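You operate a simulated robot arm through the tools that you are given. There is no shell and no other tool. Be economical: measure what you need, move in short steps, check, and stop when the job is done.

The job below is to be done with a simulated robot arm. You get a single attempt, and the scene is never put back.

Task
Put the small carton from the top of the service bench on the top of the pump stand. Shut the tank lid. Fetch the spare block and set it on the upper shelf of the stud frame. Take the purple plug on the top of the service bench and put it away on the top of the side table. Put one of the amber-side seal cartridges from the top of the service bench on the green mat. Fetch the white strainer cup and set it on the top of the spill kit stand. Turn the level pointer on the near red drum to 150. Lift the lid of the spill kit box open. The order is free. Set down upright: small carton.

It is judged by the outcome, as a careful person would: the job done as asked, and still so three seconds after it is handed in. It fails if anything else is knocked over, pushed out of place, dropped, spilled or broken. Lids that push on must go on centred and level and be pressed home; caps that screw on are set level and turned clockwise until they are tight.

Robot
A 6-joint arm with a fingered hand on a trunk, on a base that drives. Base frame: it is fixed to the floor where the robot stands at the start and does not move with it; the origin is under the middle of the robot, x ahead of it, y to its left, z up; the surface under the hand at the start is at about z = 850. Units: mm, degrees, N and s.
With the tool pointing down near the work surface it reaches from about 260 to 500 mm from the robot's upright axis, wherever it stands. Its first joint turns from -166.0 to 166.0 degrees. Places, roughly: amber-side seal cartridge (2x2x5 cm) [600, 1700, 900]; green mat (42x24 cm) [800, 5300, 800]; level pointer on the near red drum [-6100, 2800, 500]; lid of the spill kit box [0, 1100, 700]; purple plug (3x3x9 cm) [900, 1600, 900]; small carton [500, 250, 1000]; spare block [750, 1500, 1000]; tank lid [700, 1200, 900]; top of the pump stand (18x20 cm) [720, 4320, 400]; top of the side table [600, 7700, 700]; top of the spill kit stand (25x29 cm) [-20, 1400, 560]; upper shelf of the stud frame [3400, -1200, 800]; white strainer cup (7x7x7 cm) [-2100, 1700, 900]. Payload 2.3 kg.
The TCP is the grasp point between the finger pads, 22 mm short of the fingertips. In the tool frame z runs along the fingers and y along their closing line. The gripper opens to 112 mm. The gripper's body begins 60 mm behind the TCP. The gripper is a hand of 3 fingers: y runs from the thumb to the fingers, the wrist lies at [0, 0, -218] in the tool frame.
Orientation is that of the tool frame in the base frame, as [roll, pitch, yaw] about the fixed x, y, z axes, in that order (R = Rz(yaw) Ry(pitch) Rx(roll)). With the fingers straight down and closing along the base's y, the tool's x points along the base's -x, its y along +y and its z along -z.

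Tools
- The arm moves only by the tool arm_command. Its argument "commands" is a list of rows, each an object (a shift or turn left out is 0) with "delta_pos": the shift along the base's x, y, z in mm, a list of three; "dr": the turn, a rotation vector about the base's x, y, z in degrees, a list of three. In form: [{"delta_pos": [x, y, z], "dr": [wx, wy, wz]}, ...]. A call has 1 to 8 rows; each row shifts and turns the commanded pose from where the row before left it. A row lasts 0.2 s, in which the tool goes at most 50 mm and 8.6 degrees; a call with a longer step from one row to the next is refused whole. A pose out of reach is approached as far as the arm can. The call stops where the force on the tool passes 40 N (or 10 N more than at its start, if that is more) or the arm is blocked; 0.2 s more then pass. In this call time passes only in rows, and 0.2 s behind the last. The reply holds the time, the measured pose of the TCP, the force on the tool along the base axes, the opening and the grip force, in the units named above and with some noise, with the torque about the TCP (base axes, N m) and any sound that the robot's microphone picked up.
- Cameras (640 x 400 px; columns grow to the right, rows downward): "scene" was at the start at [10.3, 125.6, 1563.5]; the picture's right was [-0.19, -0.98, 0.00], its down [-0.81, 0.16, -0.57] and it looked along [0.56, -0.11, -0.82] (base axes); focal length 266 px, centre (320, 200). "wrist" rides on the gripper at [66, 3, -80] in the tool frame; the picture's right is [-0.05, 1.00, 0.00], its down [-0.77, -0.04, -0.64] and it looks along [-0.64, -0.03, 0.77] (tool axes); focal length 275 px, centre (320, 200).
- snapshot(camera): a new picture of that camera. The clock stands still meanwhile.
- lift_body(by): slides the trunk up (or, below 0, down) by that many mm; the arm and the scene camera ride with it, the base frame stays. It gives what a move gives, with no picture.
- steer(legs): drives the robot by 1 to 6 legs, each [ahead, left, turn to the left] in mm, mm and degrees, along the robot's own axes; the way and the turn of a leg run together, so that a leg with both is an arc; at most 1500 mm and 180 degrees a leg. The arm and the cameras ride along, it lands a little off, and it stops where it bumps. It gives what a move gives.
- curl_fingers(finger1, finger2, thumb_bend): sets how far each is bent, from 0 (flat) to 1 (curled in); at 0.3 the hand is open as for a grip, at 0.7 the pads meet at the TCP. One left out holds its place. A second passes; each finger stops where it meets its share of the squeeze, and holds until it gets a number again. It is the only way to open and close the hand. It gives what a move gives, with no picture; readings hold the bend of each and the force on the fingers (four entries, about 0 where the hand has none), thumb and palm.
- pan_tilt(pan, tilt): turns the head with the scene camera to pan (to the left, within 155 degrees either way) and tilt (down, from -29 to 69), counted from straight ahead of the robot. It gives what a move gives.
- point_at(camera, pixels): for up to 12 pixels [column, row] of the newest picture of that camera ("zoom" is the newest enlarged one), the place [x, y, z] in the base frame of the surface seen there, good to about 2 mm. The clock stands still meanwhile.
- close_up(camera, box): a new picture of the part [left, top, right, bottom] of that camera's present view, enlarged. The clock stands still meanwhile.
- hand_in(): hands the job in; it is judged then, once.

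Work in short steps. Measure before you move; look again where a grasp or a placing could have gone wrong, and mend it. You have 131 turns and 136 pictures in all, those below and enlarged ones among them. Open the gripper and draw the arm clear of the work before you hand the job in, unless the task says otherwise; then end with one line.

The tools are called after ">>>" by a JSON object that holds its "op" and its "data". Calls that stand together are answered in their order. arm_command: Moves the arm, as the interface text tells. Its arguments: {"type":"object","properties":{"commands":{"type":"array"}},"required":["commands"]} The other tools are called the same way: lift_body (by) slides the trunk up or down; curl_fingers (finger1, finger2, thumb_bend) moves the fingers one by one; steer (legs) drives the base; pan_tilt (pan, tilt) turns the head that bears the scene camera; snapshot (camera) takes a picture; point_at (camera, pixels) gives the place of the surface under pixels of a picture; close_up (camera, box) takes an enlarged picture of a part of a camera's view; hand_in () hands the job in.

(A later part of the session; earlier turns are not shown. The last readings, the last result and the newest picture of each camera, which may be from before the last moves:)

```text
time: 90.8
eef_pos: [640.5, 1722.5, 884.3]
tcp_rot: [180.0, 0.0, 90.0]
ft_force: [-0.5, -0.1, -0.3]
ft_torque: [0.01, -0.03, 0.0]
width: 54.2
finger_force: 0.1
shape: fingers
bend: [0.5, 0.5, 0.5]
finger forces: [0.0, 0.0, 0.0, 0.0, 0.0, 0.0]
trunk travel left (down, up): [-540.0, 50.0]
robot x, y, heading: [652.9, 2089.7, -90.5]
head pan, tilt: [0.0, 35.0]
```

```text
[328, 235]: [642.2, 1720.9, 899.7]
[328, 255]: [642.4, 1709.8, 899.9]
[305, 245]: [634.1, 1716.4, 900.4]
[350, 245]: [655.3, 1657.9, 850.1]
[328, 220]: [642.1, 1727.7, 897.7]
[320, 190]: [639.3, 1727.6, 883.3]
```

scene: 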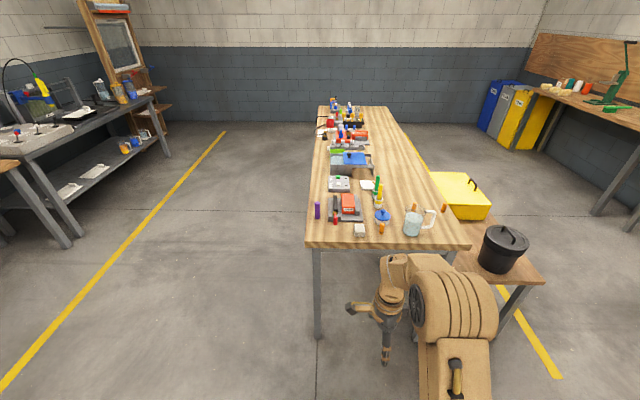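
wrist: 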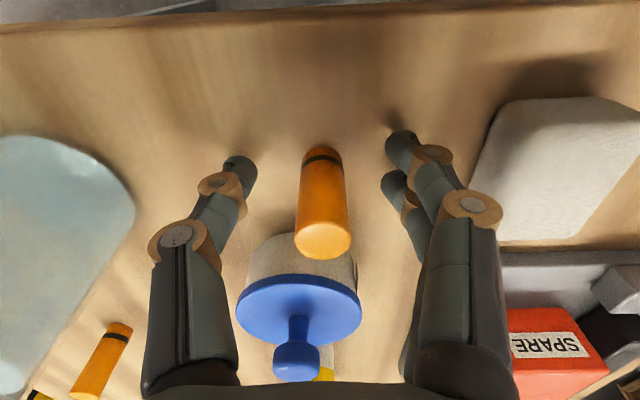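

Cartridge centre is really at y≈1718. I shift 5 mm in -y and close again.

>>> {"op": "arm_command", "data": {"commands": [{"delta_pos": [0, -5, 0]}]}}

>>> {"op": "curl_fingers", "data": {"finger1": 0.7, "finger2": 0.7, "thumb_bend": 0.7}}

>>> {"op": "snapshot", "data": {"camera": "wrist"}}

```text
time: 91.2
eef_pos: [641.3, 1716.4, 884.3]
tcp_rot: [-179.9, 0.0, 90.1]
ft_force: [-1.4, -0.1, 0.0]
ft_torque: [0.01, 0.01, 0.0]
width: 54.2
finger_force: 0.0
shape: fingers
bend: [0.5, 0.5, 0.5]
finger forces: [0.1, 0.1, 0.0, 0.1, 0.0, 0.0]
trunk travel left (down, up): [-540.0, 50.0]
robot x, y, heading: [658.5, 2090.4, -90.5]
head pan, tilt: [0.0, 35.0]
```

```text
time: 92.2
eef_pos: [640.9, 1718.6, 884.5]
tcp_rot: [179.9, 0.0, 89.9]
ft_force: [0.1, 0.0, -0.5]
ft_torque: [0.01, -0.02, 0.0]
width: 13.2
finger_force: 4.7
shape: fingers
bend: [0.66, 0.66, 0.67]
finger forces: [2.7, 2.8, 0.0, 0.0, 5.3, 0.0]
trunk travel left (down, up): [-540.0, 50.0]
robot x, y, heading: [657.7, 2089.7, -90.4]
head pan, tilt: [0.0, 35.0]
```

```text
110 pictures are left
```

wrist: 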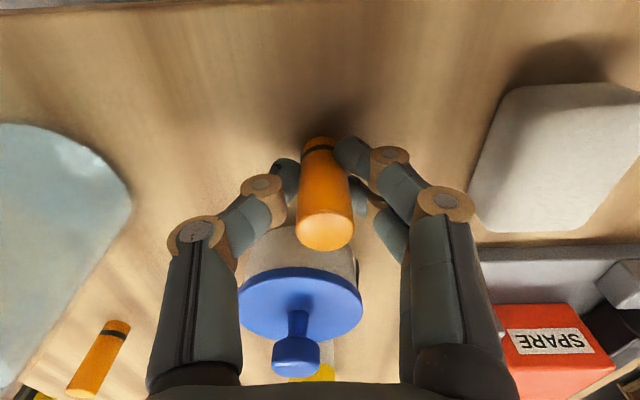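

Now both fingers and thumb share the load. I squeeze a bit more and lift.

>>> {"op": "curl_fingers", "data": {"finger1": 0.76, "finger2": 0.76, "thumb_bend": 0.76}}

>>> {"op": "arm_command", "data": {"commands": [{"delta_pos": [0, 0, 20]}, {"delta_pos": [0, 5, 40]}, {"delta_pos": [0, 20, 40]}, {"delta_pos": [0, 30, 30]}]}}

>>> {"op": "snapshot", "data": {"camera": "wrist"}}

```text
time: 93.2
eef_pos: [640.1, 1717.5, 884.4]
tcp_rot: [-180.0, 0.0, 90.0]
ft_force: [1.1, 0.7, 0.4]
ft_torque: [0.0, -0.03, 0.01]
width: 11.8
finger_force: 14.7
shape: fingers
bend: [0.72, 0.72, 0.68]
finger forces: [7.8, 7.5, 0.1, 0.0, 13.8, 0.0]
trunk travel left (down, up): [-540.0, 50.0]
robot x, y, heading: [654.1, 2091.2, -90.4]
head pan, tilt: [0.0, 35.0]
```

```text
time: 94.2
eef_pos: [638.7, 1773.3, 1015.3]
tcp_rot: [-179.9, 0.1, 90.0]
ft_force: [0.6, 0.5, -0.4]
ft_torque: [0.02, -0.03, 0.0]
width: 11.4
finger_force: 15.0
shape: fingers
bend: [0.72, 0.72, 0.68]
finger forces: [8.6, 8.4, 0.1, 0.0, 13.7, 0.0]
trunk travel left (down, up): [-540.0, 50.0]
robot x, y, heading: [654.9, 2089.3, -90.5]
head pan, tilt: [0.0, 35.0]
```

```text
109 pictures are left
```

wrist: 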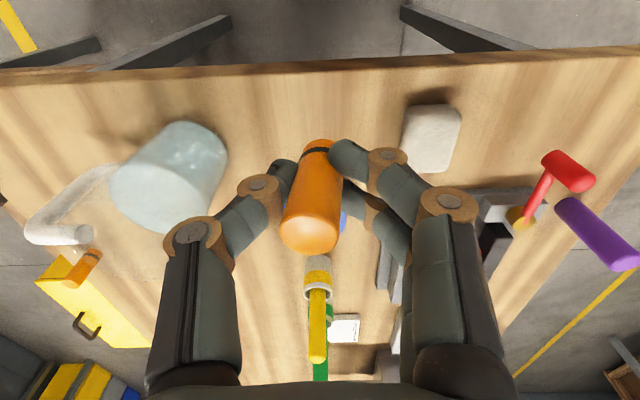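

Held, firm at 15 N. I drive around to the right side of the pump table, next to the green mat, and turn to face it.

>>> {"op": "steer", "data": {"legs": [[-600, 0, 0], [0, 800, 0], [-1500, 0, 0], [-1100, 0, 0], [0, 0, -90]]}}

>>> {"op": "snapshot", "data": {"camera": "scene"}}

```text
time: 117.5
eef_pos: [1193.3, 5285.2, 1014.6]
tcp_rot: [180.0, -0.1, 0.5]
ft_force: [-0.1, 0.2, -0.1]
ft_torque: [-0.02, 0.03, 0.0]
width: 11.7
finger_force: 15.0
shape: fingers
bend: [0.72, 0.72, 0.68]
finger forces: [8.3, 8.4, 0.0, 0.0, 13.5, 0.0]
trunk travel left (down, up): [-540.0, 50.0]
robot x, y, heading: [1512.2, 5273.4, -180.0]
head pan, tilt: [0.0, 35.0]
```

```text
108 pictures are left
```

scene: 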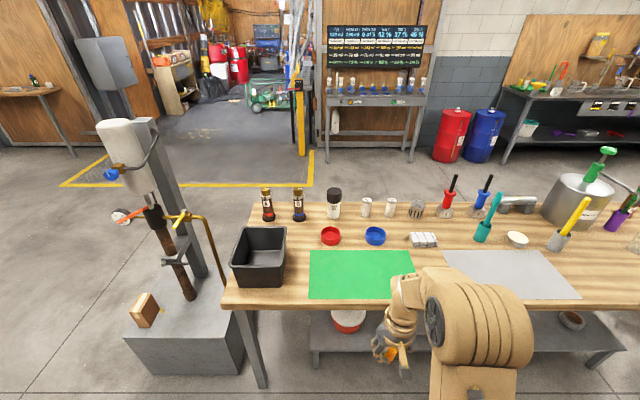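

The mat spans (308–415, 250–299). I measure mat corners and table edge.

>>> {"op": "point_at", "data": {"camera": "scene", "pixels": [[311, 252], [410, 252], [310, 296], [360, 275], [300, 305], [385, 290], [340, 290]]}}

```text
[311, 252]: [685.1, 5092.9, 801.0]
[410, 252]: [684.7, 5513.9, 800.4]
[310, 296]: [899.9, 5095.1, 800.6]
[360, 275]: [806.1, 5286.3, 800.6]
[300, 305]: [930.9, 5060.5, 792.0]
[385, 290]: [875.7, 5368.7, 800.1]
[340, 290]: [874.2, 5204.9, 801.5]
```

Target (830,5290,800). I drive 277 ahead, then extend and descend towards z≈845.

>>> {"op": "steer", "data": {"legs": [[275, 0, 0]]}}

>>> {"op": "arm_command", "data": {"commands": [{"delta_pos": [-40, 0, -30]}, {"delta_pos": [-40, 0, -45]}, {"delta_pos": [0, 0, -45]}, {"delta_pos": [0, 0, -42]}]}}

>>> {"op": "snapshot", "data": {"camera": "wrist"}}

```text
time: 119.5
eef_pos: [916.9, 5285.9, 1013.7]
tcp_rot: [-179.9, 0.1, 0.6]
ft_force: [-0.6, 0.1, -1.0]
ft_torque: [-0.01, 0.0, 0.01]
width: 11.7
finger_force: 14.7
shape: fingers
bend: [0.72, 0.72, 0.68]
finger forces: [8.4, 8.4, 0.0, 0.0, 13.5, 0.0]
trunk travel left (down, up): [-540.0, 50.0]
robot x, y, heading: [1233.7, 5266.2, -179.9]
head pan, tilt: [0.0, 35.0]
```

```text
refused: row 2 steps farther than a row can; nothing moved
```

```text
107 pictures are left
```

wrist: 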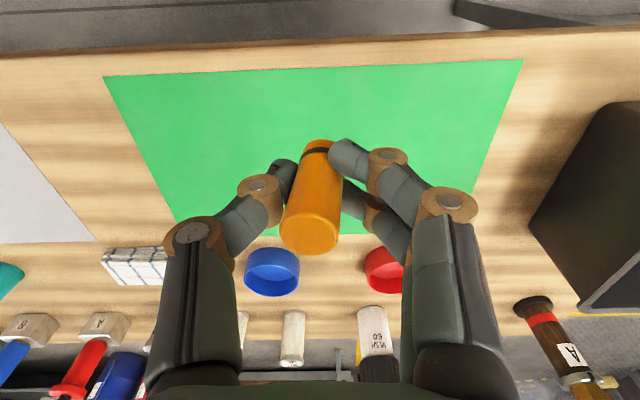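

A row was too long; I re-issue in smaller steps with a 5° correction of the cartridge's slight lean.

>>> {"op": "arm_command", "data": {"commands": [{"delta_pos": [-35, 0, -30]}, {"delta_pos": [-35, 0, -30], "dr": [2.5, 0, 0]}, {"delta_pos": [-16, 0, -35], "dr": [2.5, 0, 0]}, {"delta_pos": [0, 0, -40]}, {"delta_pos": [0, 0, -30]}]}}

>>> {"op": "snapshot", "data": {"camera": "wrist"}}

```text
time: 120.7
eef_pos: [830.5, 5286.6, 849.0]
tcp_rot: [-174.9, -0.1, 0.4]
ft_force: [-0.4, -1.0, 0.3]
ft_torque: [0.01, -0.01, 0.0]
width: 11.5
finger_force: 15.4
shape: fingers
bend: [0.73, 0.73, 0.68]
finger forces: [8.8, 8.6, 0.0, 0.0, 13.2, 0.0]
trunk travel left (down, up): [-540.0, 50.0]
robot x, y, heading: [1234.0, 5270.7, -180.3]
head pan, tilt: [0.0, 35.0]
```

```text
106 pictures are left
```

wrist: 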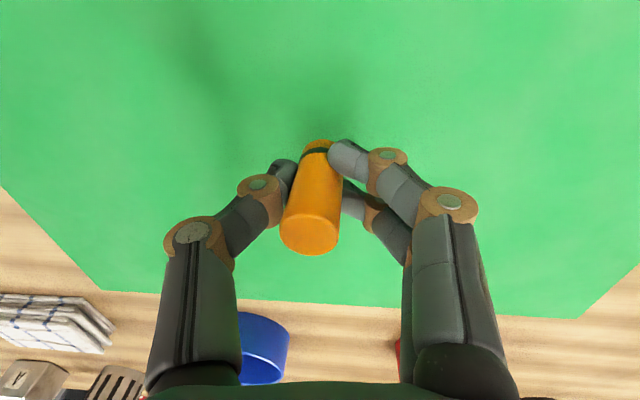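

I measure the cartridge's lean directly from its top and bottom.

>>> {"op": "point_at", "data": {"camera": "wrist", "pixels": [[309, 240], [318, 160], [313, 200], [310, 252], [310, 225]]}}

```text
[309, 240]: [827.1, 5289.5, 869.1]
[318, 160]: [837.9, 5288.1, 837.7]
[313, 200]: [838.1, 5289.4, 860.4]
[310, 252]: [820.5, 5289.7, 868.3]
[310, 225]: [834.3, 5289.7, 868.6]
```

Nearly upright; its top is at 868.6 so bottom ≈818.6. I go down 18 mm to touch.

>>> {"op": "arm_command", "data": {"commands": [{"delta_pos": [0, 0, -10]}, {"delta_pos": [0, 0, -5]}, {"delta_pos": [0, 0, -2.5]}, {"delta_pos": [0, 0, -1]}]}}

>>> {"op": "curl_fingers", "data": {"finger1": 0.5, "finger2": 0.5, "thumb_bend": 0.5}}

>>> {"op": "arm_command", "data": {"commands": [{"delta_pos": [0, 0, 30]}, {"delta_pos": [0, 0, 45]}, {"delta_pos": [0, 0, 45], "dr": [-5, 0, 0]}, {"delta_pos": [40, 0, 30]}, {"delta_pos": [40, 0, 0]}]}}

>>> {"op": "snapshot", "data": {"camera": "wrist"}}

```text
time: 121.7
eef_pos: [830.7, 5286.6, 831.8]
tcp_rot: [-175.0, 0.0, 0.5]
ft_force: [0.0, 0.8, -0.1]
ft_torque: [-0.01, 0.01, 0.01]
width: 11.7
finger_force: 15.1
shape: fingers
bend: [0.73, 0.73, 0.68]
finger forces: [8.9, 8.6, 0.1, 0.0, 13.3, 0.0]
trunk travel left (down, up): [-540.0, 50.0]
robot x, y, heading: [1235.9, 5272.7, -179.9]
head pan, tilt: [0.0, 35.0]
```

```text
time: 122.7
eef_pos: [830.9, 5285.1, 829.8]
tcp_rot: [-174.9, 0.0, 0.5]
ft_force: [0.5, 1.2, 0.2]
ft_torque: [0.04, 0.04, -0.04]
width: 54.2
finger_force: 0.1
shape: fingers
bend: [0.5, 0.5, 0.5]
finger forces: [0.1, 0.0, 0.0, 0.0, 0.1, 0.0]
trunk travel left (down, up): [-540.0, 50.0]
robot x, y, heading: [1232.3, 5272.6, -180.0]
head pan, tilt: [0.0, 35.0]
```

```text
time: 123.9
eef_pos: [910.6, 5285.6, 981.1]
tcp_rot: [180.0, 0.0, 0.4]
ft_force: [0.2, -0.4, 0.0]
ft_torque: [0.02, -0.01, 0.02]
width: 54.7
finger_force: 0.0
shape: fingers
bend: [0.5, 0.5, 0.5]
finger forces: [0.0, 0.0, 0.1, 0.1, 0.1, 0.0]
trunk travel left (down, up): [-540.0, 50.0]
robot x, y, heading: [1233.8, 5272.6, -179.9]
head pan, tilt: [0.0, 35.0]
```

```text
105 pictures are left
```

wrist: 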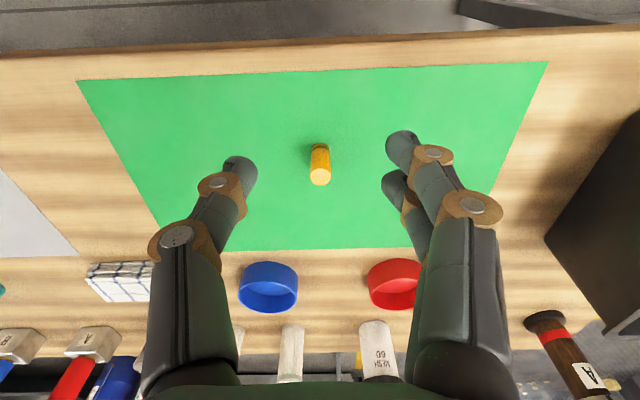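

The cartridge stands on the mat. Empty-handed, I return along the back side of the bench to y≈1200 facing -x, to work the tank lid first.

>>> {"op": "steer", "data": {"legs": [[-220, 0, 0], [0, 1500, 0], [0, 1500, 0], [0, 1080, 0]]}}

>>> {"op": "pan_tilt", "data": {"pan": 0, "tilt": 40}}

>>> {"op": "snapshot", "data": {"camera": "scene"}}

```text
time: 144.8
eef_pos: [1166.7, 1188.1, 980.4]
tcp_rot: [-179.9, 0.0, 1.0]
ft_force: [0.6, -0.1, -1.2]
ft_torque: [-0.01, -0.02, -0.03]
width: 54.3
finger_force: 0.1
shape: fingers
bend: [0.5, 0.5, 0.5]
finger forces: [0.0, 0.0, 0.0, 0.0, 0.1, 0.1]
trunk travel left (down, up): [-540.0, 50.0]
robot x, y, heading: [1491.6, 1174.1, -179.5]
head pan, tilt: [0.0, 35.0]
```

```text
time: 145.5
eef_pos: [1166.8, 1188.2, 980.9]
tcp_rot: [180.0, 0.0, 1.0]
ft_force: [-0.1, 0.0, -0.3]
ft_torque: [0.01, 0.04, -0.01]
width: 54.6
finger_force: 0.2
shape: fingers
bend: [0.5, 0.5, 0.5]
finger forces: [0.0, 0.0, 0.0, 0.0, 0.1, 0.0]
trunk travel left (down, up): [-540.0, 50.0]
robot x, y, heading: [1493.3, 1179.2, -179.5]
head pan, tilt: [0.0, 40.0]
```

```text
104 pictures are left
```

scene: 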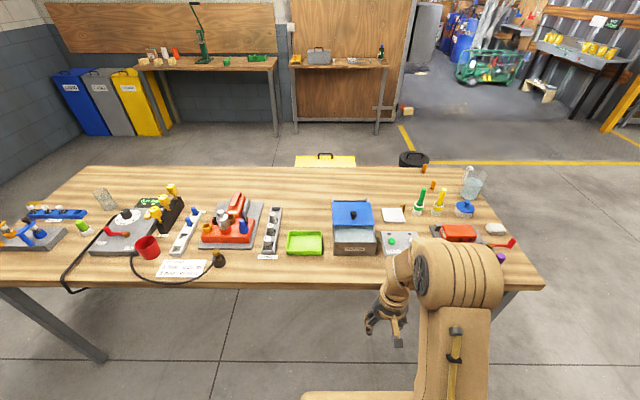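

The tank at (355,228) has its blue lid slid toward the far side. I enlarge it and measure.

>>> {"op": "close_up", "data": {"camera": "scene", "box": [310, 180, 420, 265]}}

>>> {"op": "point_at", "data": {"camera": "zoom", "pixels": [[255, 168], [255, 195], [135, 128], [355, 130], [145, 240], [370, 240], [150, 345], [395, 350], [260, 330], [260, 270], [390, 270]]}}

```text
4.71 times, centred on (365, 222) of scene
```

zoom: 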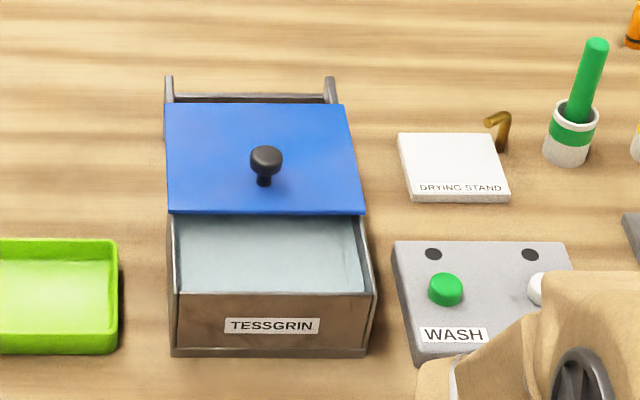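

```text
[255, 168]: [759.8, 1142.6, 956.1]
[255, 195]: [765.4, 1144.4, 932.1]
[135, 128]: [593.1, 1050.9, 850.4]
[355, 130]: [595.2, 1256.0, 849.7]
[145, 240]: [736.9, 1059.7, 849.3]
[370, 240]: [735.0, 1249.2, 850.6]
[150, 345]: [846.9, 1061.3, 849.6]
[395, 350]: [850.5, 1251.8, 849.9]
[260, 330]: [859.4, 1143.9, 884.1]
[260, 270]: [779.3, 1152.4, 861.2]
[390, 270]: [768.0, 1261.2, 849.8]
```

I measure the lid's edges and the tank's front wall to know the slide distance.

>>> {"op": "point_at", "data": {"camera": "zoom", "pixels": [[172, 108], [340, 108], [180, 208], [355, 208], [265, 208], [180, 291], [365, 290], [270, 293], [168, 82], [330, 82], [265, 155], [250, 97]]}}

```text
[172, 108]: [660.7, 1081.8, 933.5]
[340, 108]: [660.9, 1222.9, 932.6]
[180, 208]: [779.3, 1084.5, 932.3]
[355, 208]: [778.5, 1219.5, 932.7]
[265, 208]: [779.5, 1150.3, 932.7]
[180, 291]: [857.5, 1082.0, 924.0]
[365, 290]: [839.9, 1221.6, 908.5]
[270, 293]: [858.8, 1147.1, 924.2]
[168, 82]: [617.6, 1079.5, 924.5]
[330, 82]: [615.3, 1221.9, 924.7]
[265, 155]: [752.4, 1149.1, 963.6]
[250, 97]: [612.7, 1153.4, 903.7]
```

The lid (x 657–783, z 933) must slide about +78 in x to reach the front wall (≈861). I drive up and bring the hand above the knob (~750,1147).

>>> {"op": "arm_command", "data": {"commands": [{"delta_pos": [0, 0, 40]}]}}

>>> {"op": "steer", "data": {"legs": [[262, 38, 0]]}}

>>> {"op": "arm_command", "data": {"commands": [{"delta_pos": [-40, 0, 0]}, {"delta_pos": [-40, 0, 0]}, {"delta_pos": [-40, 0, 0]}]}}

>>> {"op": "snapshot", "data": {"camera": "wrist"}}

```text
time: 145.9
eef_pos: [1167.6, 1187.8, 1020.2]
tcp_rot: [-180.0, 0.0, 1.1]
ft_force: [0.3, 0.7, 0.4]
ft_torque: [0.01, 0.03, 0.0]
width: 54.5
finger_force: 0.0
shape: fingers
bend: [0.5, 0.5, 0.5]
finger forces: [0.0, 0.0, 0.1, 0.1, 0.0, 0.0]
trunk travel left (down, up): [-540.0, 50.0]
robot x, y, heading: [1493.4, 1176.4, -179.3]
head pan, tilt: [0.0, 40.0]
```

```text
time: 147.8
eef_pos: [904.5, 1148.5, 1020.6]
tcp_rot: [-180.0, -0.1, 0.9]
ft_force: [-0.1, 0.1, -1.0]
ft_torque: [0.02, -0.02, 0.01]
width: 54.6
finger_force: 0.1
shape: fingers
bend: [0.5, 0.5, 0.5]
finger forces: [0.0, 0.0, 0.0, 0.0, 0.0, 0.0]
trunk travel left (down, up): [-540.0, 50.0]
robot x, y, heading: [1228.0, 1137.3, -179.7]
head pan, tilt: [0.0, 40.0]
```

```text
time: 148.6
eef_pos: [782.9, 1149.3, 1018.6]
tcp_rot: [180.0, 0.0, 0.8]
ft_force: [-0.4, 0.6, 0.0]
ft_torque: [0.01, 0.0, 0.0]
width: 54.4
finger_force: 0.0
shape: fingers
bend: [0.5, 0.5, 0.5]
finger forces: [0.1, 0.0, 0.1, 0.0, 0.1, 0.0]
trunk travel left (down, up): [-540.0, 50.0]
robot x, y, heading: [1231.0, 1135.7, -179.6]
head pan, tilt: [0.0, 40.0]
```

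```text
102 pictures are left
```

wrist: 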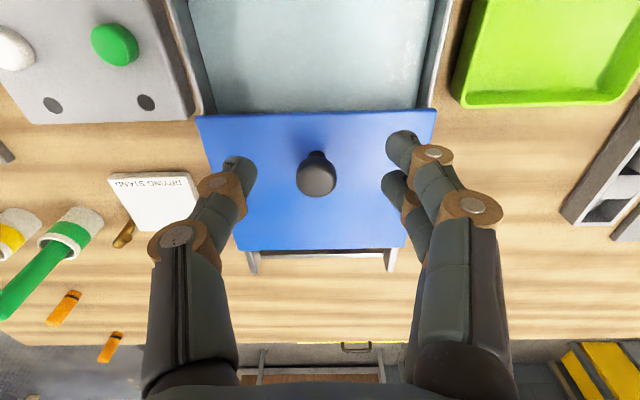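

The knob is at (316,178). I measure it.

>>> {"op": "point_at", "data": {"camera": "wrist", "pixels": [[316, 178], [300, 178], [333, 178], [316, 193], [316, 165], [316, 130], [316, 240]]}}

```text
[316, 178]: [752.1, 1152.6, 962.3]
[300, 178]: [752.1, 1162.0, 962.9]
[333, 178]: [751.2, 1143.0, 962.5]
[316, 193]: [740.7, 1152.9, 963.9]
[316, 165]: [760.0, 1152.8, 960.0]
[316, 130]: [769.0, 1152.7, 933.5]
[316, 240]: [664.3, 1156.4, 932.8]
```

Knob centre (750,1152), top 964. I lower around it (TCP z≈959) and close gently.

>>> {"op": "arm_command", "data": {"commands": [{"delta_pos": [-33, 3, -20]}, {"delta_pos": [0, 0, -20]}, {"delta_pos": [0, 0, -18]}]}}

>>> {"op": "curl_fingers", "data": {"finger1": 0.7, "finger2": 0.7, "thumb_bend": 0.7}}

```text
time: 149.4
eef_pos: [749.8, 1151.8, 961.4]
tcp_rot: [-179.9, 0.0, 0.9]
ft_force: [0.9, 0.7, 0.1]
ft_torque: [0.03, 0.02, -0.06]
width: 54.5
finger_force: 0.0
shape: fingers
bend: [0.5, 0.5, 0.5]
finger forces: [0.1, 0.0, 0.1, 0.1, 0.1, 0.0]
trunk travel left (down, up): [-540.0, 50.0]
robot x, y, heading: [1233.6, 1134.6, -179.4]
head pan, tilt: [0.0, 40.0]
```

```text
time: 150.4
eef_pos: [750.5, 1152.0, 960.9]
tcp_rot: [-180.0, 0.0, 0.9]
ft_force: [0.6, 4.1, -4.6]
ft_torque: [-0.03, 0.03, -0.01]
width: 10.9
finger_force: 5.1
shape: fingers
bend: [0.68, 0.67, 0.67]
finger forces: [1.3, 2.1, 0.0, 0.1, 7.1, 0.1]
trunk travel left (down, up): [-540.0, 50.0]
robot x, y, heading: [1230.9, 1132.5, -179.7]
head pan, tilt: [0.0, 40.0]
```

Knob held. I slide it +x in steps, watching the force.

>>> {"op": "arm_command", "data": {"commands": [{"delta_pos": [12, 0, 0]}, {"delta_pos": [12, 0, 0]}, {"delta_pos": [12, 0, 0]}, {"delta_pos": [12, 0, 0]}, {"delta_pos": [12, 0, 0]}, {"delta_pos": [8, 0, 0]}]}}

>>> {"op": "snapshot", "data": {"camera": "wrist"}}

```text
time: 151.8
eef_pos: [819.9, 1151.9, 961.9]
tcp_rot: [179.9, 0.0, 1.0]
ft_force: [0.2, 4.4, -7.2]
ft_torque: [0.01, -0.01, 0.03]
width: 11.2
finger_force: 5.9
shape: fingers
bend: [0.68, 0.67, 0.67]
finger forces: [1.3, 2.6, 0.1, 0.1, 7.4, 0.0]
trunk travel left (down, up): [-540.0, 50.0]
robot x, y, heading: [1232.1, 1131.6, -179.6]
head pan, tilt: [0.0, 40.0]
```

```text
101 pictures are left
```

wrist: 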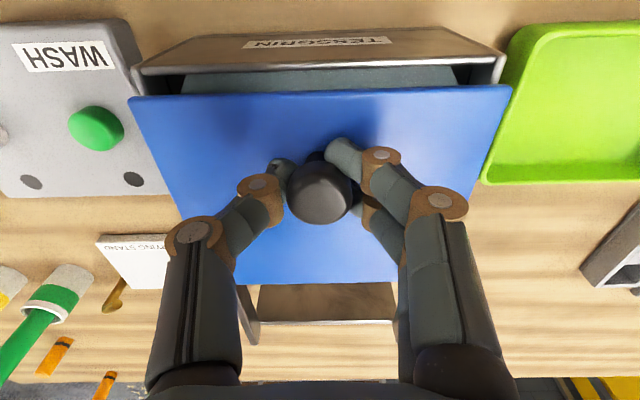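

It slides. I measure the remaining gap between lid edge (row 95) and front wall.

>>> {"op": "point_at", "data": {"camera": "wrist", "pixels": [[320, 99], [200, 102], [450, 97], [320, 66], [320, 56], [320, 50], [320, 270]]}}

```text
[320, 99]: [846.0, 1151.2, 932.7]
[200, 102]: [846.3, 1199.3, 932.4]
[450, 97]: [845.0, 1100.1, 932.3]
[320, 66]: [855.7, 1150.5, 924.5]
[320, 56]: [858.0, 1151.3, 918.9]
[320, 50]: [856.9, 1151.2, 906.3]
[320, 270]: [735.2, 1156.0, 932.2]
```

About 11 mm remains to the wall's outer face (859). I slide slowly further until resistance.

>>> {"op": "arm_command", "data": {"commands": [{"delta_pos": [4, 0, 0]}, {"delta_pos": [3, 0, 0]}, {"delta_pos": [3, 0, 0]}, {"delta_pos": [3, 0, 0]}]}}

>>> {"op": "snapshot", "data": {"camera": "wrist"}}

>>> {"op": "point_at", "data": {"camera": "wrist", "pixels": [[320, 99], [200, 102], [450, 97], [320, 66], [320, 56], [320, 85], [320, 280]]}}

```text
time: 152.8
eef_pos: [831.5, 1151.8, 962.0]
tcp_rot: [180.0, 0.0, 0.9]
ft_force: [-1.1, 4.2, -6.3]
ft_torque: [0.05, -0.01, 0.0]
width: 11.1
finger_force: 4.8
shape: fingers
bend: [0.68, 0.67, 0.67]
finger forces: [1.0, 2.4, 0.0, 0.0, 6.9, 0.0]
trunk travel left (down, up): [-540.0, 50.0]
robot x, y, heading: [1230.9, 1135.8, -179.6]
head pan, tilt: [0.0, 40.0]
```

```text
100 pictures are left
```

wrist: 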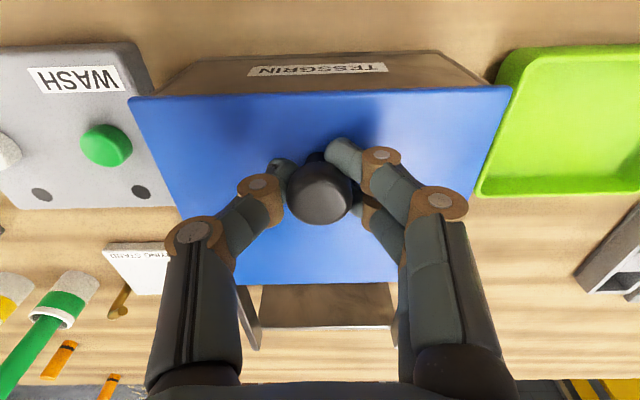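

```text
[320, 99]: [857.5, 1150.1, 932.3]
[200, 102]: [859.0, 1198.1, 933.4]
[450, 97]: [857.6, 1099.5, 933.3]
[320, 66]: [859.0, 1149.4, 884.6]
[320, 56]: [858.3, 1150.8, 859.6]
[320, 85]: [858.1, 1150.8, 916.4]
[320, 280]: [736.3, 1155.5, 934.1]
```

The lid edge is now flush with the front wall (≈860). I nudge 3 mm more to feel for the end stop.

>>> {"op": "arm_command", "data": {"commands": [{"delta_pos": [2, 0, 0]}, {"delta_pos": [2, 0, 0]}]}}

>>> {"op": "close_up", "data": {"camera": "wrist", "box": [120, 70, 520, 320]}}

>>> {"op": "point_at", "data": {"camera": "wrist", "pixels": [[320, 97], [320, 100], [320, 283], [320, 287], [320, 295], [320, 305]]}}

```text
time: 153.4
eef_pos: [834.4, 1151.7, 961.4]
tcp_rot: [-180.0, -0.1, 0.9]
ft_force: [-5.8, 3.9, -5.4]
ft_torque: [0.04, 0.04, 0.03]
width: 9.9
finger_force: 4.9
shape: fingers
bend: [0.69, 0.67, 0.67]
finger forces: [0.2, 3.8, 0.0, 0.0, 5.3, 0.0]
trunk travel left (down, up): [-540.0, 50.0]
robot x, y, heading: [1229.0, 1136.1, -179.6]
head pan, tilt: [0.0, 40.0]
```

```text
1.60 times, centred on (320, 195) of wrist
```

zoom: 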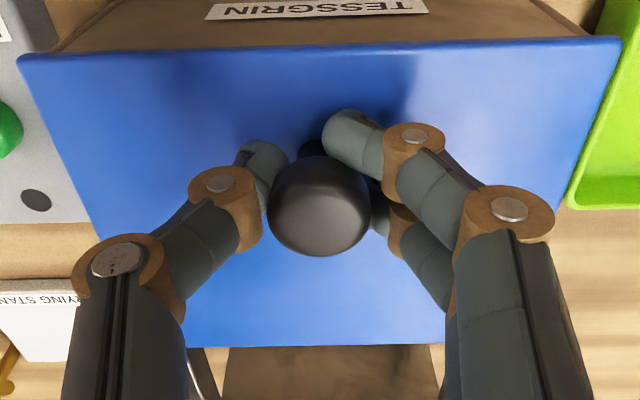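

```text
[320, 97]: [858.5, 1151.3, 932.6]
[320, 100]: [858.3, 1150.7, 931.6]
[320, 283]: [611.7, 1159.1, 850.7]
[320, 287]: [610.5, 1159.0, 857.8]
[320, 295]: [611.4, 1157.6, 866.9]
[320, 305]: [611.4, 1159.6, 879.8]
```

The force rose to -5.8 N: end stop reached, lid shut. I release, rise and retract, then look at the spare block fixture and plug.

>>> {"op": "curl_fingers", "data": {"finger1": 0.45, "finger2": 0.45, "thumb_bend": 0.45}}

>>> {"op": "arm_command", "data": {"commands": [{"delta_pos": [0, 0, 40]}, {"delta_pos": [0, 0, 45]}, {"delta_pos": [40, 0, 20]}]}}

>>> {"op": "steer", "data": {"legs": [[-60, -400, 0]]}}

>>> {"op": "snapshot", "data": {"camera": "wrist"}}

>>> {"op": "snapshot", "data": {"camera": "scene"}}

```text
time: 154.4
eef_pos: [836.3, 1151.0, 961.3]
tcp_rot: [-180.0, 0.0, 0.9]
ft_force: [-1.1, -0.2, 0.2]
ft_torque: [0.01, 0.02, 0.02]
width: 68.7
finger_force: 0.2
shape: fingers
bend: [0.45, 0.45, 0.45]
finger forces: [0.0, 0.0, 0.1, 0.0, 0.1, 0.0]
trunk travel left (down, up): [-540.0, 50.0]
robot x, y, heading: [1233.8, 1134.8, -179.5]
head pan, tilt: [0.0, 40.0]
```

```text
time: 155.2
eef_pos: [877.7, 1151.8, 1068.1]
tcp_rot: [180.0, 0.1, 0.9]
ft_force: [0.4, 0.2, 0.0]
ft_torque: [0.0, 0.01, 0.0]
width: 69.0
finger_force: 0.0
shape: fingers
bend: [0.45, 0.45, 0.45]
finger forces: [0.1, 0.0, 0.0, 0.0, 0.0, 0.1]
trunk travel left (down, up): [-540.0, 50.0]
robot x, y, heading: [1230.0, 1137.6, -179.9]
head pan, tilt: [0.0, 40.0]
```

```text
time: 157.7
eef_pos: [933.2, 1553.6, 1069.3]
tcp_rot: [-179.9, 0.0, 0.7]
ft_force: [0.8, -0.6, -0.4]
ft_torque: [0.0, -0.02, 0.02]
width: 68.8
finger_force: 0.0
shape: fingers
bend: [0.45, 0.45, 0.45]
finger forces: [0.1, 0.0, 0.0, 0.0, 0.0, 0.0]
trunk travel left (down, up): [-540.0, 50.0]
robot x, y, heading: [1285.3, 1537.5, -179.8]
head pan, tilt: [0.0, 40.0]
```

```text
98 pictures are left
```

wrist: 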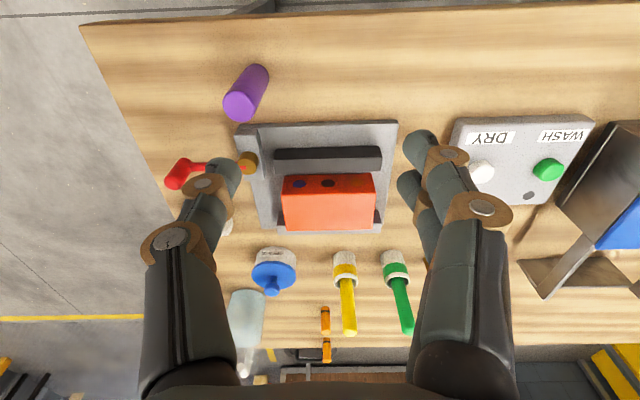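

```text
97 pictures are left
```

scene: 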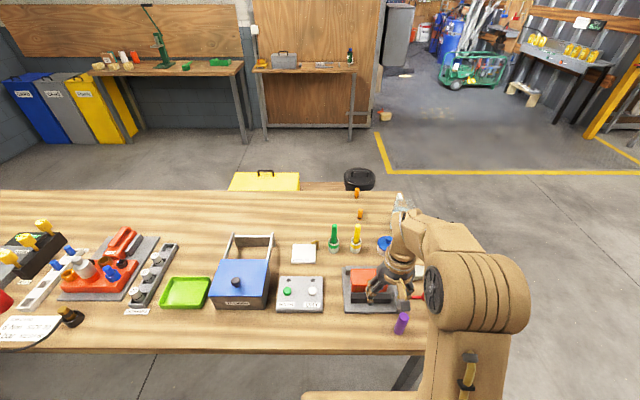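

I enlarge the fixture and measure block, jaws and plug.

>>> {"op": "close_up", "data": {"camera": "wrist", "box": [160, 50, 420, 240]}}

>>> {"op": "point_at", "data": {"camera": "wrist", "pixels": [[241, 105], [262, 70], [288, 180], [370, 180], [288, 190], [330, 185], [330, 210], [330, 155], [250, 165], [185, 170], [275, 226], [380, 226]]}}

```text
2.11 times, centred on (290, 145) of wrist
```

zoom: 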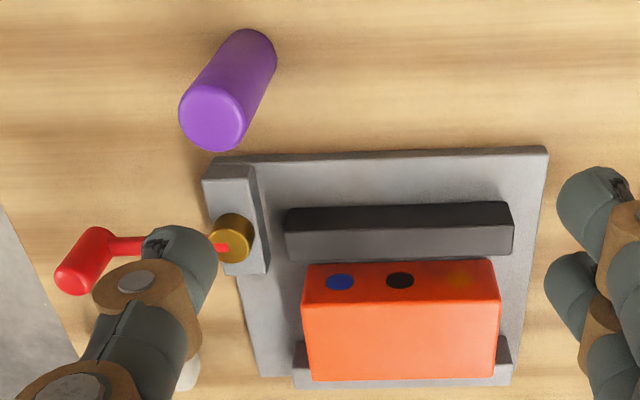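

```text
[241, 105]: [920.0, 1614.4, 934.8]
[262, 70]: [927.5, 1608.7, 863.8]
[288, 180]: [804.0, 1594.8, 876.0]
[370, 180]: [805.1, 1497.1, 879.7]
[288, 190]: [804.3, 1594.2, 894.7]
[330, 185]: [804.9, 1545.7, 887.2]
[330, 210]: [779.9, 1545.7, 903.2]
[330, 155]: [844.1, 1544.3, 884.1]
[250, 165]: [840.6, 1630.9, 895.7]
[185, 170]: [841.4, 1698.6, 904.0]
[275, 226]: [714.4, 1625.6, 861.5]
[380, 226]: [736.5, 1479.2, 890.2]
```

The block's face is at x≈804, top 903, about 100 long in y, with free ends; the jaw does not touch it. I measure more points for the grasp.

>>> {"op": "point_at", "data": {"camera": "zoom", "pixels": [[400, 312], [400, 375], [312, 340], [497, 340], [400, 385], [303, 270], [494, 265], [400, 220], [400, 245], [260, 330], [520, 300], [380, 180]]}}

```text
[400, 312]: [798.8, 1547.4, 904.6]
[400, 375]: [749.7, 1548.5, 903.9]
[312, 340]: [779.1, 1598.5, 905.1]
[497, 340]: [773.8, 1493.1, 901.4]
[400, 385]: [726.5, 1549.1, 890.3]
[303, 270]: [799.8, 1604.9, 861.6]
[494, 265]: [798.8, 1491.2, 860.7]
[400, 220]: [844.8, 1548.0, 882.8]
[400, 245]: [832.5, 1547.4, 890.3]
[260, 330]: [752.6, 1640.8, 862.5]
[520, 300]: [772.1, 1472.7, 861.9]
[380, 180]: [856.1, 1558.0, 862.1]
```

Block is x 748–803, y ≈1494–1598, z 862–904. I test a flatter hand to see if it opens enough for a lengthwise grip.

>>> {"op": "curl_fingers", "data": {"finger1": 0.15, "finger2": 0.15, "thumb_bend": 0.15}}

>>> {"op": "snapshot", "data": {"camera": "wrist"}}

```text
time: 158.7
eef_pos: [933.8, 1551.5, 1068.8]
tcp_rot: [179.9, 0.0, 0.7]
ft_force: [1.0, 0.6, -0.5]
ft_torque: [0.0, -0.03, -0.01]
width: 135.7
finger_force: 0.0
shape: fingers
bend: [0.15, 0.15, 0.15]
finger forces: [0.1, 0.0, 0.1, 0.1, 0.1, 0.1]
trunk travel left (down, up): [-540.0, 50.0]
robot x, y, heading: [1287.0, 1533.8, -179.7]
head pan, tilt: [0.0, 40.0]
```

```text
95 pictures are left
```

wrist: 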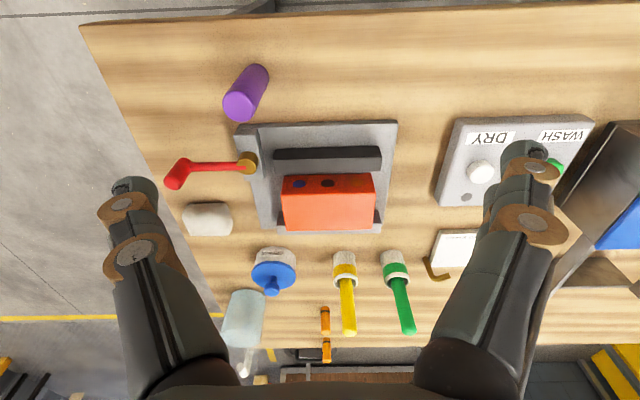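

It opens to 136, enough. I set 128, drive 55 ahead, and move above the block centre (776,1546).

>>> {"op": "curl_fingers", "data": {"finger1": 0.2, "finger2": 0.2, "thumb_bend": 0.2}}

>>> {"op": "steer", "data": {"legs": [[55, 0, 0]]}}

>>> {"op": "arm_command", "data": {"commands": [{"delta_pos": [-35, -2, -20]}, {"delta_pos": [-35, -2, -20]}, {"delta_pos": [-32, -2, -20]}]}}

>>> {"op": "snapshot", "data": {"camera": "wrist"}}

```text
time: 159.7
eef_pos: [933.8, 1552.6, 1068.0]
tcp_rot: [-180.0, 0.0, 0.7]
ft_force: [0.7, 0.4, -0.2]
ft_torque: [0.01, 0.01, -0.01]
width: 130.1
finger_force: 0.1
shape: fingers
bend: [0.2, 0.2, 0.2]
finger forces: [0.1, 0.0, 0.0, 0.0, 0.1, 0.1]
trunk travel left (down, up): [-540.0, 50.0]
robot x, y, heading: [1287.8, 1538.6, -179.4]
head pan, tilt: [0.0, 40.0]
```

```text
time: 160.7
eef_pos: [877.2, 1551.2, 1068.3]
tcp_rot: [180.0, -0.1, 0.7]
ft_force: [0.0, 0.1, -0.6]
ft_torque: [0.01, -0.04, -0.02]
width: 129.8
finger_force: 0.0
shape: fingers
bend: [0.2, 0.2, 0.2]
finger forces: [0.0, 0.0, 0.0, 0.0, 0.0, 0.1]
trunk travel left (down, up): [-540.0, 50.0]
robot x, y, heading: [1230.8, 1537.7, -179.9]
head pan, tilt: [0.0, 40.0]
```

```text
time: 161.4
eef_pos: [774.7, 1546.0, 1008.0]
tcp_rot: [-179.9, -0.1, 0.8]
ft_force: [-0.1, 0.9, 0.9]
ft_torque: [0.0, -0.02, -0.02]
width: 130.0
finger_force: 0.0
shape: fingers
bend: [0.2, 0.2, 0.2]
finger forces: [0.0, 0.0, 0.0, 0.0, 0.1, 0.0]
trunk travel left (down, up): [-540.0, 50.0]
robot x, y, heading: [1235.4, 1535.9, -179.9]
head pan, tilt: [0.0, 40.0]
```

```text
94 pictures are left
```

wrist: 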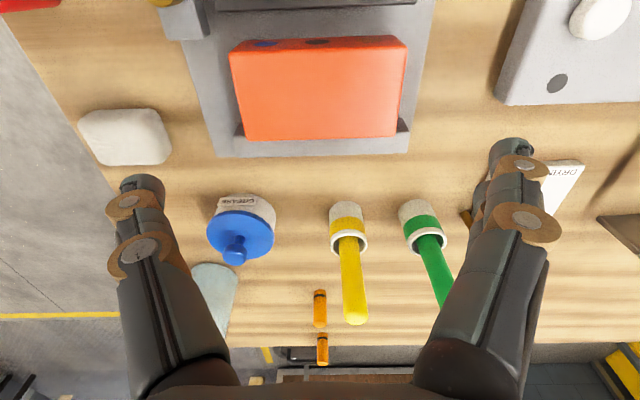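

I measure the block's top corners and end clearances from here.

>>> {"op": "point_at", "data": {"camera": "wrist", "pixels": [[236, 60], [403, 55], [246, 133], [395, 130], [320, 52], [320, 136], [222, 120], [418, 110], [190, 30], [510, 85]]}}

```text
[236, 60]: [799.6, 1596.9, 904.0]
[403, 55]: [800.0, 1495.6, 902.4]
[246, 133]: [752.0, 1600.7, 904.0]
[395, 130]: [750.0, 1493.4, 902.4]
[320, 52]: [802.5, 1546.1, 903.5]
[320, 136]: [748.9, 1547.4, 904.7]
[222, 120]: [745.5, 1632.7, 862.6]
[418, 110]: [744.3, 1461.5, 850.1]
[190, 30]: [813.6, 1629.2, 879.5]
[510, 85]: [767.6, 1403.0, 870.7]
```

Centre (776,1547), length ≈106; I descend to z≈892, watching force, then close.

>>> {"op": "arm_command", "data": {"commands": [{"delta_pos": [1, 1, -40]}, {"delta_pos": [0, 0, -40]}, {"delta_pos": [0, 0, -20]}, {"delta_pos": [0, 0, -15]}]}}

>>> {"op": "curl_fingers", "data": {"finger1": 0.5, "finger2": 0.5, "thumb_bend": 0.5}}

```text
time: 162.4
eef_pos: [776.9, 1548.1, 893.2]
tcp_rot: [-180.0, 0.0, 0.6]
ft_force: [0.4, 1.2, 3.0]
ft_torque: [0.06, 0.0, 0.01]
width: 130.8
finger_force: 2.0
shape: fingers
bend: [0.19, 0.2, 0.2]
finger forces: [0.6, 0.6, 0.0, 0.1, 1.9, 0.0]
trunk travel left (down, up): [-540.0, 50.0]
robot x, y, heading: [1231.4, 1537.5, -179.7]
head pan, tilt: [0.0, 40.0]
```

```text
time: 163.4
eef_pos: [777.5, 1548.1, 892.1]
tcp_rot: [-180.0, 0.1, 0.7]
ft_force: [-3.1, 4.0, 11.4]
ft_torque: [0.07, -0.03, -0.06]
width: 117.6
finger_force: 36.5
shape: fingers
bend: [0.4, 0.4, 0.39]
finger forces: [16.9, 16.9, 0.0, 0.0, 38.8, 0.0]
trunk travel left (down, up): [-540.0, 50.0]
robot x, y, heading: [1230.8, 1538.1, -179.7]
head pan, tilt: [0.0, 40.0]
```

The grip reads 117 mm wide at 36 N with 11 N upward; I check how the fingers contact before lifting.

>>> {"op": "snapshot", "data": {"camera": "wrist"}}

```text
93 pictures are left
```

wrist: 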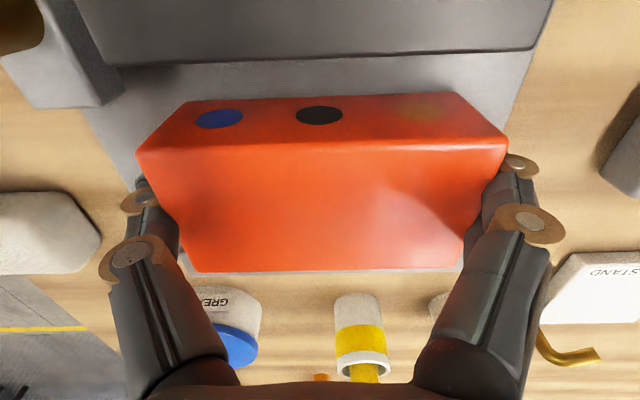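

The fingers wrap the block's ends. I lift a little and see whether it comes along.

>>> {"op": "arm_command", "data": {"commands": [{"delta_pos": [0, 0, 6]}, {"delta_pos": [0, 0, 10]}, {"delta_pos": [0, 0, 12]}]}}

>>> {"op": "snapshot", "data": {"camera": "wrist"}}

>>> {"op": "point_at", "data": {"camera": "wrist", "pixels": [[320, 200], [250, 200], [400, 200], [320, 150], [320, 260], [320, 130]]}}

```text
time: 164.2
eef_pos: [776.8, 1547.1, 922.2]
tcp_rot: [-179.9, 0.1, 0.7]
ft_force: [-0.6, -1.0, -5.2]
ft_torque: [0.01, 0.01, 0.02]
width: 116.5
finger_force: 33.5
shape: fingers
bend: [0.4, 0.4, 0.39]
finger forces: [16.2, 16.4, 0.0, 0.0, 33.2, 0.1]
trunk travel left (down, up): [-540.0, 50.0]
robot x, y, heading: [1231.4, 1536.6, -179.7]
head pan, tilt: [0.0, 40.0]
```

```text
92 pictures are left
```

wrist: 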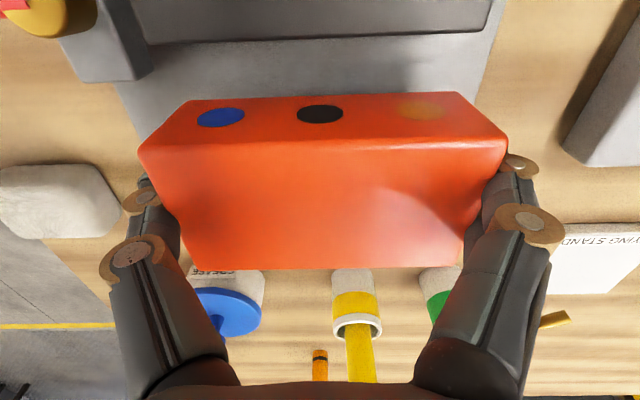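

```text
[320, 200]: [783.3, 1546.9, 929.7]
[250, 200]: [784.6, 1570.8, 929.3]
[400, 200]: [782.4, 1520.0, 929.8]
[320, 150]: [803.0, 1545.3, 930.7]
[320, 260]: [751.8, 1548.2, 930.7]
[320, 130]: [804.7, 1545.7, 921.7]
```

The block is held (top follows to 930, weight ~5 N). I raise it, retract, and drive back, strafe toward y≈-1200, and turn to face +x.

>>> {"op": "arm_command", "data": {"commands": [{"delta_pos": [0, 0, 40]}, {"delta_pos": [0, 0, 45]}, {"delta_pos": [35, 0, 30]}, {"delta_pos": [45, -5, 10]}, {"delta_pos": [45, -5, 0]}]}}

>>> {"op": "steer", "data": {"legs": [[-300, 0, 0], [0, 1500, 0], [0, 1230, 0], [0, 0, 180]]}}

>>> {"op": "pan_tilt", "data": {"pan": 0, "tilt": 25}}

>>> {"op": "snapshot", "data": {"camera": "scene"}}

```text
time: 165.4
eef_pos: [902.3, 1538.5, 1047.4]
tcp_rot: [180.0, 0.1, 0.7]
ft_force: [0.4, 0.1, -5.7]
ft_torque: [-0.01, 0.01, -0.02]
width: 116.5
finger_force: 32.5
shape: fingers
bend: [0.4, 0.4, 0.4]
finger forces: [16.1, 16.3, 0.0, 0.1, 32.9, 0.0]
trunk travel left (down, up): [-540.0, 50.0]
robot x, y, heading: [1230.3, 1533.1, -179.8]
head pan, tilt: [0.0, 40.0]
```

```text
time: 187.8
eef_pos: [1878.6, -1221.0, 1045.4]
tcp_rot: [-180.0, 0.0, -179.6]
ft_force: [0.7, -0.2, -5.1]
ft_torque: [-0.03, 0.01, 0.0]
width: 115.2
finger_force: 30.2
shape: fingers
bend: [0.4, 0.4, 0.4]
finger forces: [14.7, 14.9, 0.0, 0.0, 30.6, 0.1]
trunk travel left (down, up): [-540.0, 50.0]
robot x, y, heading: [1551.0, -1215.1, -0.1]
head pan, tilt: [0.0, 40.0]
```

```text
time: 188.6
eef_pos: [1878.3, -1220.5, 1046.0]
tcp_rot: [-180.0, 0.0, -179.5]
ft_force: [-0.8, 0.2, -4.8]
ft_torque: [-0.02, -0.01, -0.01]
width: 115.2
finger_force: 30.7
shape: fingers
bend: [0.4, 0.4, 0.4]
finger forces: [14.8, 15.0, 0.0, 0.0, 30.5, 0.1]
trunk travel left (down, up): [-540.0, 50.0]
robot x, y, heading: [1543.9, -1217.1, -0.2]
head pan, tilt: [0.0, 25.0]
```

```text
91 pictures are left
```

scene: 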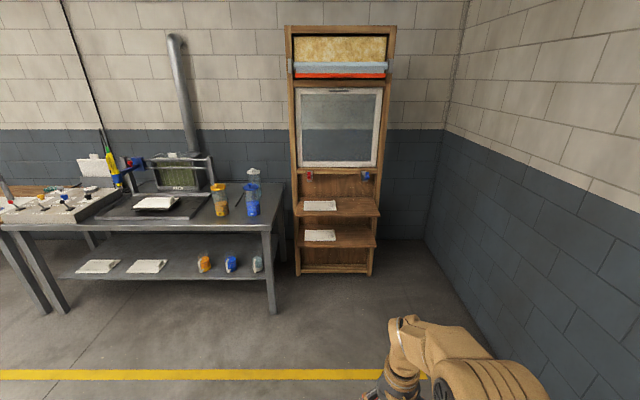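

The stud frame is straight ahead; the upper shelf is at (337,210), a paper/cloth at (320,205) on it. I enlarge and measure.

>>> {"op": "close_up", "data": {"camera": "scene", "box": [270, 150, 400, 250]}}

>>> {"op": "point_at", "data": {"camera": "zoom", "pixels": [[120, 320], [535, 320], [250, 270], [180, 290], [300, 285], [400, 250], [450, 300], [330, 220], [130, 240], [500, 245], [190, 125], [465, 125]]}}

```text
4.00 times, centred on (335, 200) of scene
```

zoom: 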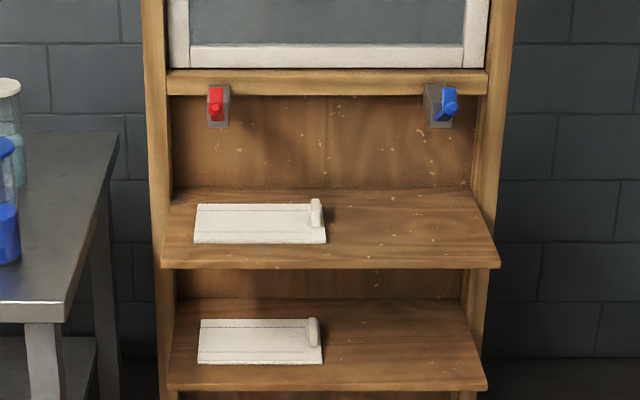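

```text
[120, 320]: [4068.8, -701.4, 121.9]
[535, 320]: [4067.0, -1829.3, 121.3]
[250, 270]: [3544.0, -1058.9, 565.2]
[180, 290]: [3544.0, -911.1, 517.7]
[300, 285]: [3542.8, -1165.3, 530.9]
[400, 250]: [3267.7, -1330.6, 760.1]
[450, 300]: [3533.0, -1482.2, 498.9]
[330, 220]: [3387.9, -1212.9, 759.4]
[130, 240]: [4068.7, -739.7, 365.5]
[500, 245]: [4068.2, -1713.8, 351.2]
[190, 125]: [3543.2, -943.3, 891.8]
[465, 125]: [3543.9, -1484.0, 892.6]
```

Shelf surface is z≈760, free on its right part. I measure the front edge, knobs and the sheet's right end.

>>> {"op": "point_at", "data": {"camera": "zoom", "pixels": [[400, 262], [200, 262], [470, 262], [325, 235], [316, 210], [450, 107], [430, 105], [165, 150], [500, 150], [330, 82], [410, 200], [480, 30]]}}

```text
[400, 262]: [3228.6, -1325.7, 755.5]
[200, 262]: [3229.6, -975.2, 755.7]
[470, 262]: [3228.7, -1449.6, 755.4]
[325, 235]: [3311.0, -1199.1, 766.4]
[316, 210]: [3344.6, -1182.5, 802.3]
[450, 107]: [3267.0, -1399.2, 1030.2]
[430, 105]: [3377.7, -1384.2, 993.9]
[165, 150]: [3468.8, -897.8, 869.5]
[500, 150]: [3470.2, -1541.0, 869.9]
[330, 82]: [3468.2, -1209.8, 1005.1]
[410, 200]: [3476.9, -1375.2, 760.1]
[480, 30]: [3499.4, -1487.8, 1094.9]
```

The blue tap juts out to x≈3267 at y≈-1390, z≈1000+; so I'll place the block at about (3300,-1268) between. I check the sink bench's right edge for the robot's path, and the red tap.

>>> {"op": "point_at", "data": {"camera": "scene", "pixels": [[284, 184], [262, 232], [272, 308], [268, 228], [325, 177], [324, 174], [366, 178], [440, 262]]}}

>>> {"op": "steer", "data": {"legs": [[1000, -52, 0]]}}

>>> {"op": "pan_tilt", "data": {"pan": 0, "tilt": 35}}

>>> {"op": "snapshot", "data": {"camera": "scene"}}

```text
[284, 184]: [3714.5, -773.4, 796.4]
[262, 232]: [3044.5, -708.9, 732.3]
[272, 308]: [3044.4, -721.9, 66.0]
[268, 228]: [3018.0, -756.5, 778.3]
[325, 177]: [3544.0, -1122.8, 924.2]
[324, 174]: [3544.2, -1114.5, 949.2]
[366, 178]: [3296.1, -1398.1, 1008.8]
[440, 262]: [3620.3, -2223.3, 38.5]
```

```text
time: 193.8
eef_pos: [2883.5, -1264.9, 1045.1]
tcp_rot: [-180.0, 0.0, -179.0]
ft_force: [0.7, 0.0, -4.4]
ft_torque: [-0.02, 0.02, -0.04]
width: 115.2
finger_force: 30.5
shape: fingers
bend: [0.4, 0.4, 0.4]
finger forces: [14.8, 14.9, 0.0, 0.0, 30.4, 0.0]
trunk travel left (down, up): [-540.0, 50.0]
robot x, y, heading: [2554.9, -1262.4, 0.7]
head pan, tilt: [0.0, 25.0]
```

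```text
time: 194.5
eef_pos: [2884.7, -1263.6, 1046.3]
tcp_rot: [-180.0, 0.0, -179.1]
ft_force: [0.8, 0.0, -6.4]
ft_torque: [0.01, 0.02, 0.0]
width: 114.9
finger_force: 29.9
shape: fingers
bend: [0.4, 0.4, 0.4]
finger forces: [14.8, 14.8, 0.1, 0.0, 30.4, 0.1]
trunk travel left (down, up): [-540.0, 50.0]
robot x, y, heading: [2551.8, -1267.8, 0.6]
head pan, tilt: [0.0, 35.0]
```

```text
89 pictures are left
```

scene: 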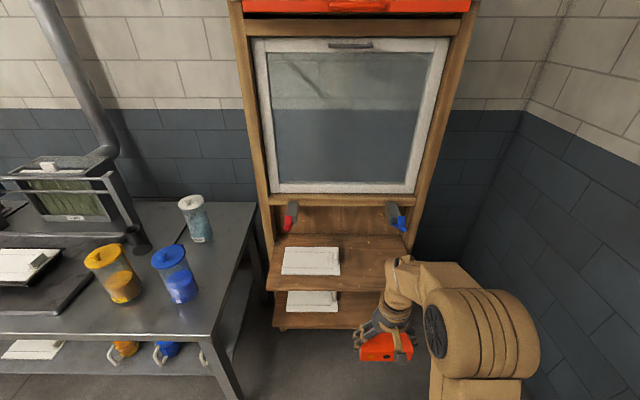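

I measure tap tips and the free shelf portion again from this nearer view.

>>> {"op": "point_at", "data": {"camera": "scene", "pixels": [[287, 224], [402, 226], [390, 210], [298, 207], [365, 250], [337, 272], [345, 250], [375, 285], [272, 290]]}}

```text
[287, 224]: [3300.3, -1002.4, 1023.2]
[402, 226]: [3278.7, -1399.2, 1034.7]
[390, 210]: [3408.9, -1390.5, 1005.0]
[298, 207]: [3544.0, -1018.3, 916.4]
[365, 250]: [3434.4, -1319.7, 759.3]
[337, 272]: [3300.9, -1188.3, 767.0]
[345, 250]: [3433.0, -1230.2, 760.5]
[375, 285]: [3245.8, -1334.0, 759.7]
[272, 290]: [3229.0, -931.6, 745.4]
```

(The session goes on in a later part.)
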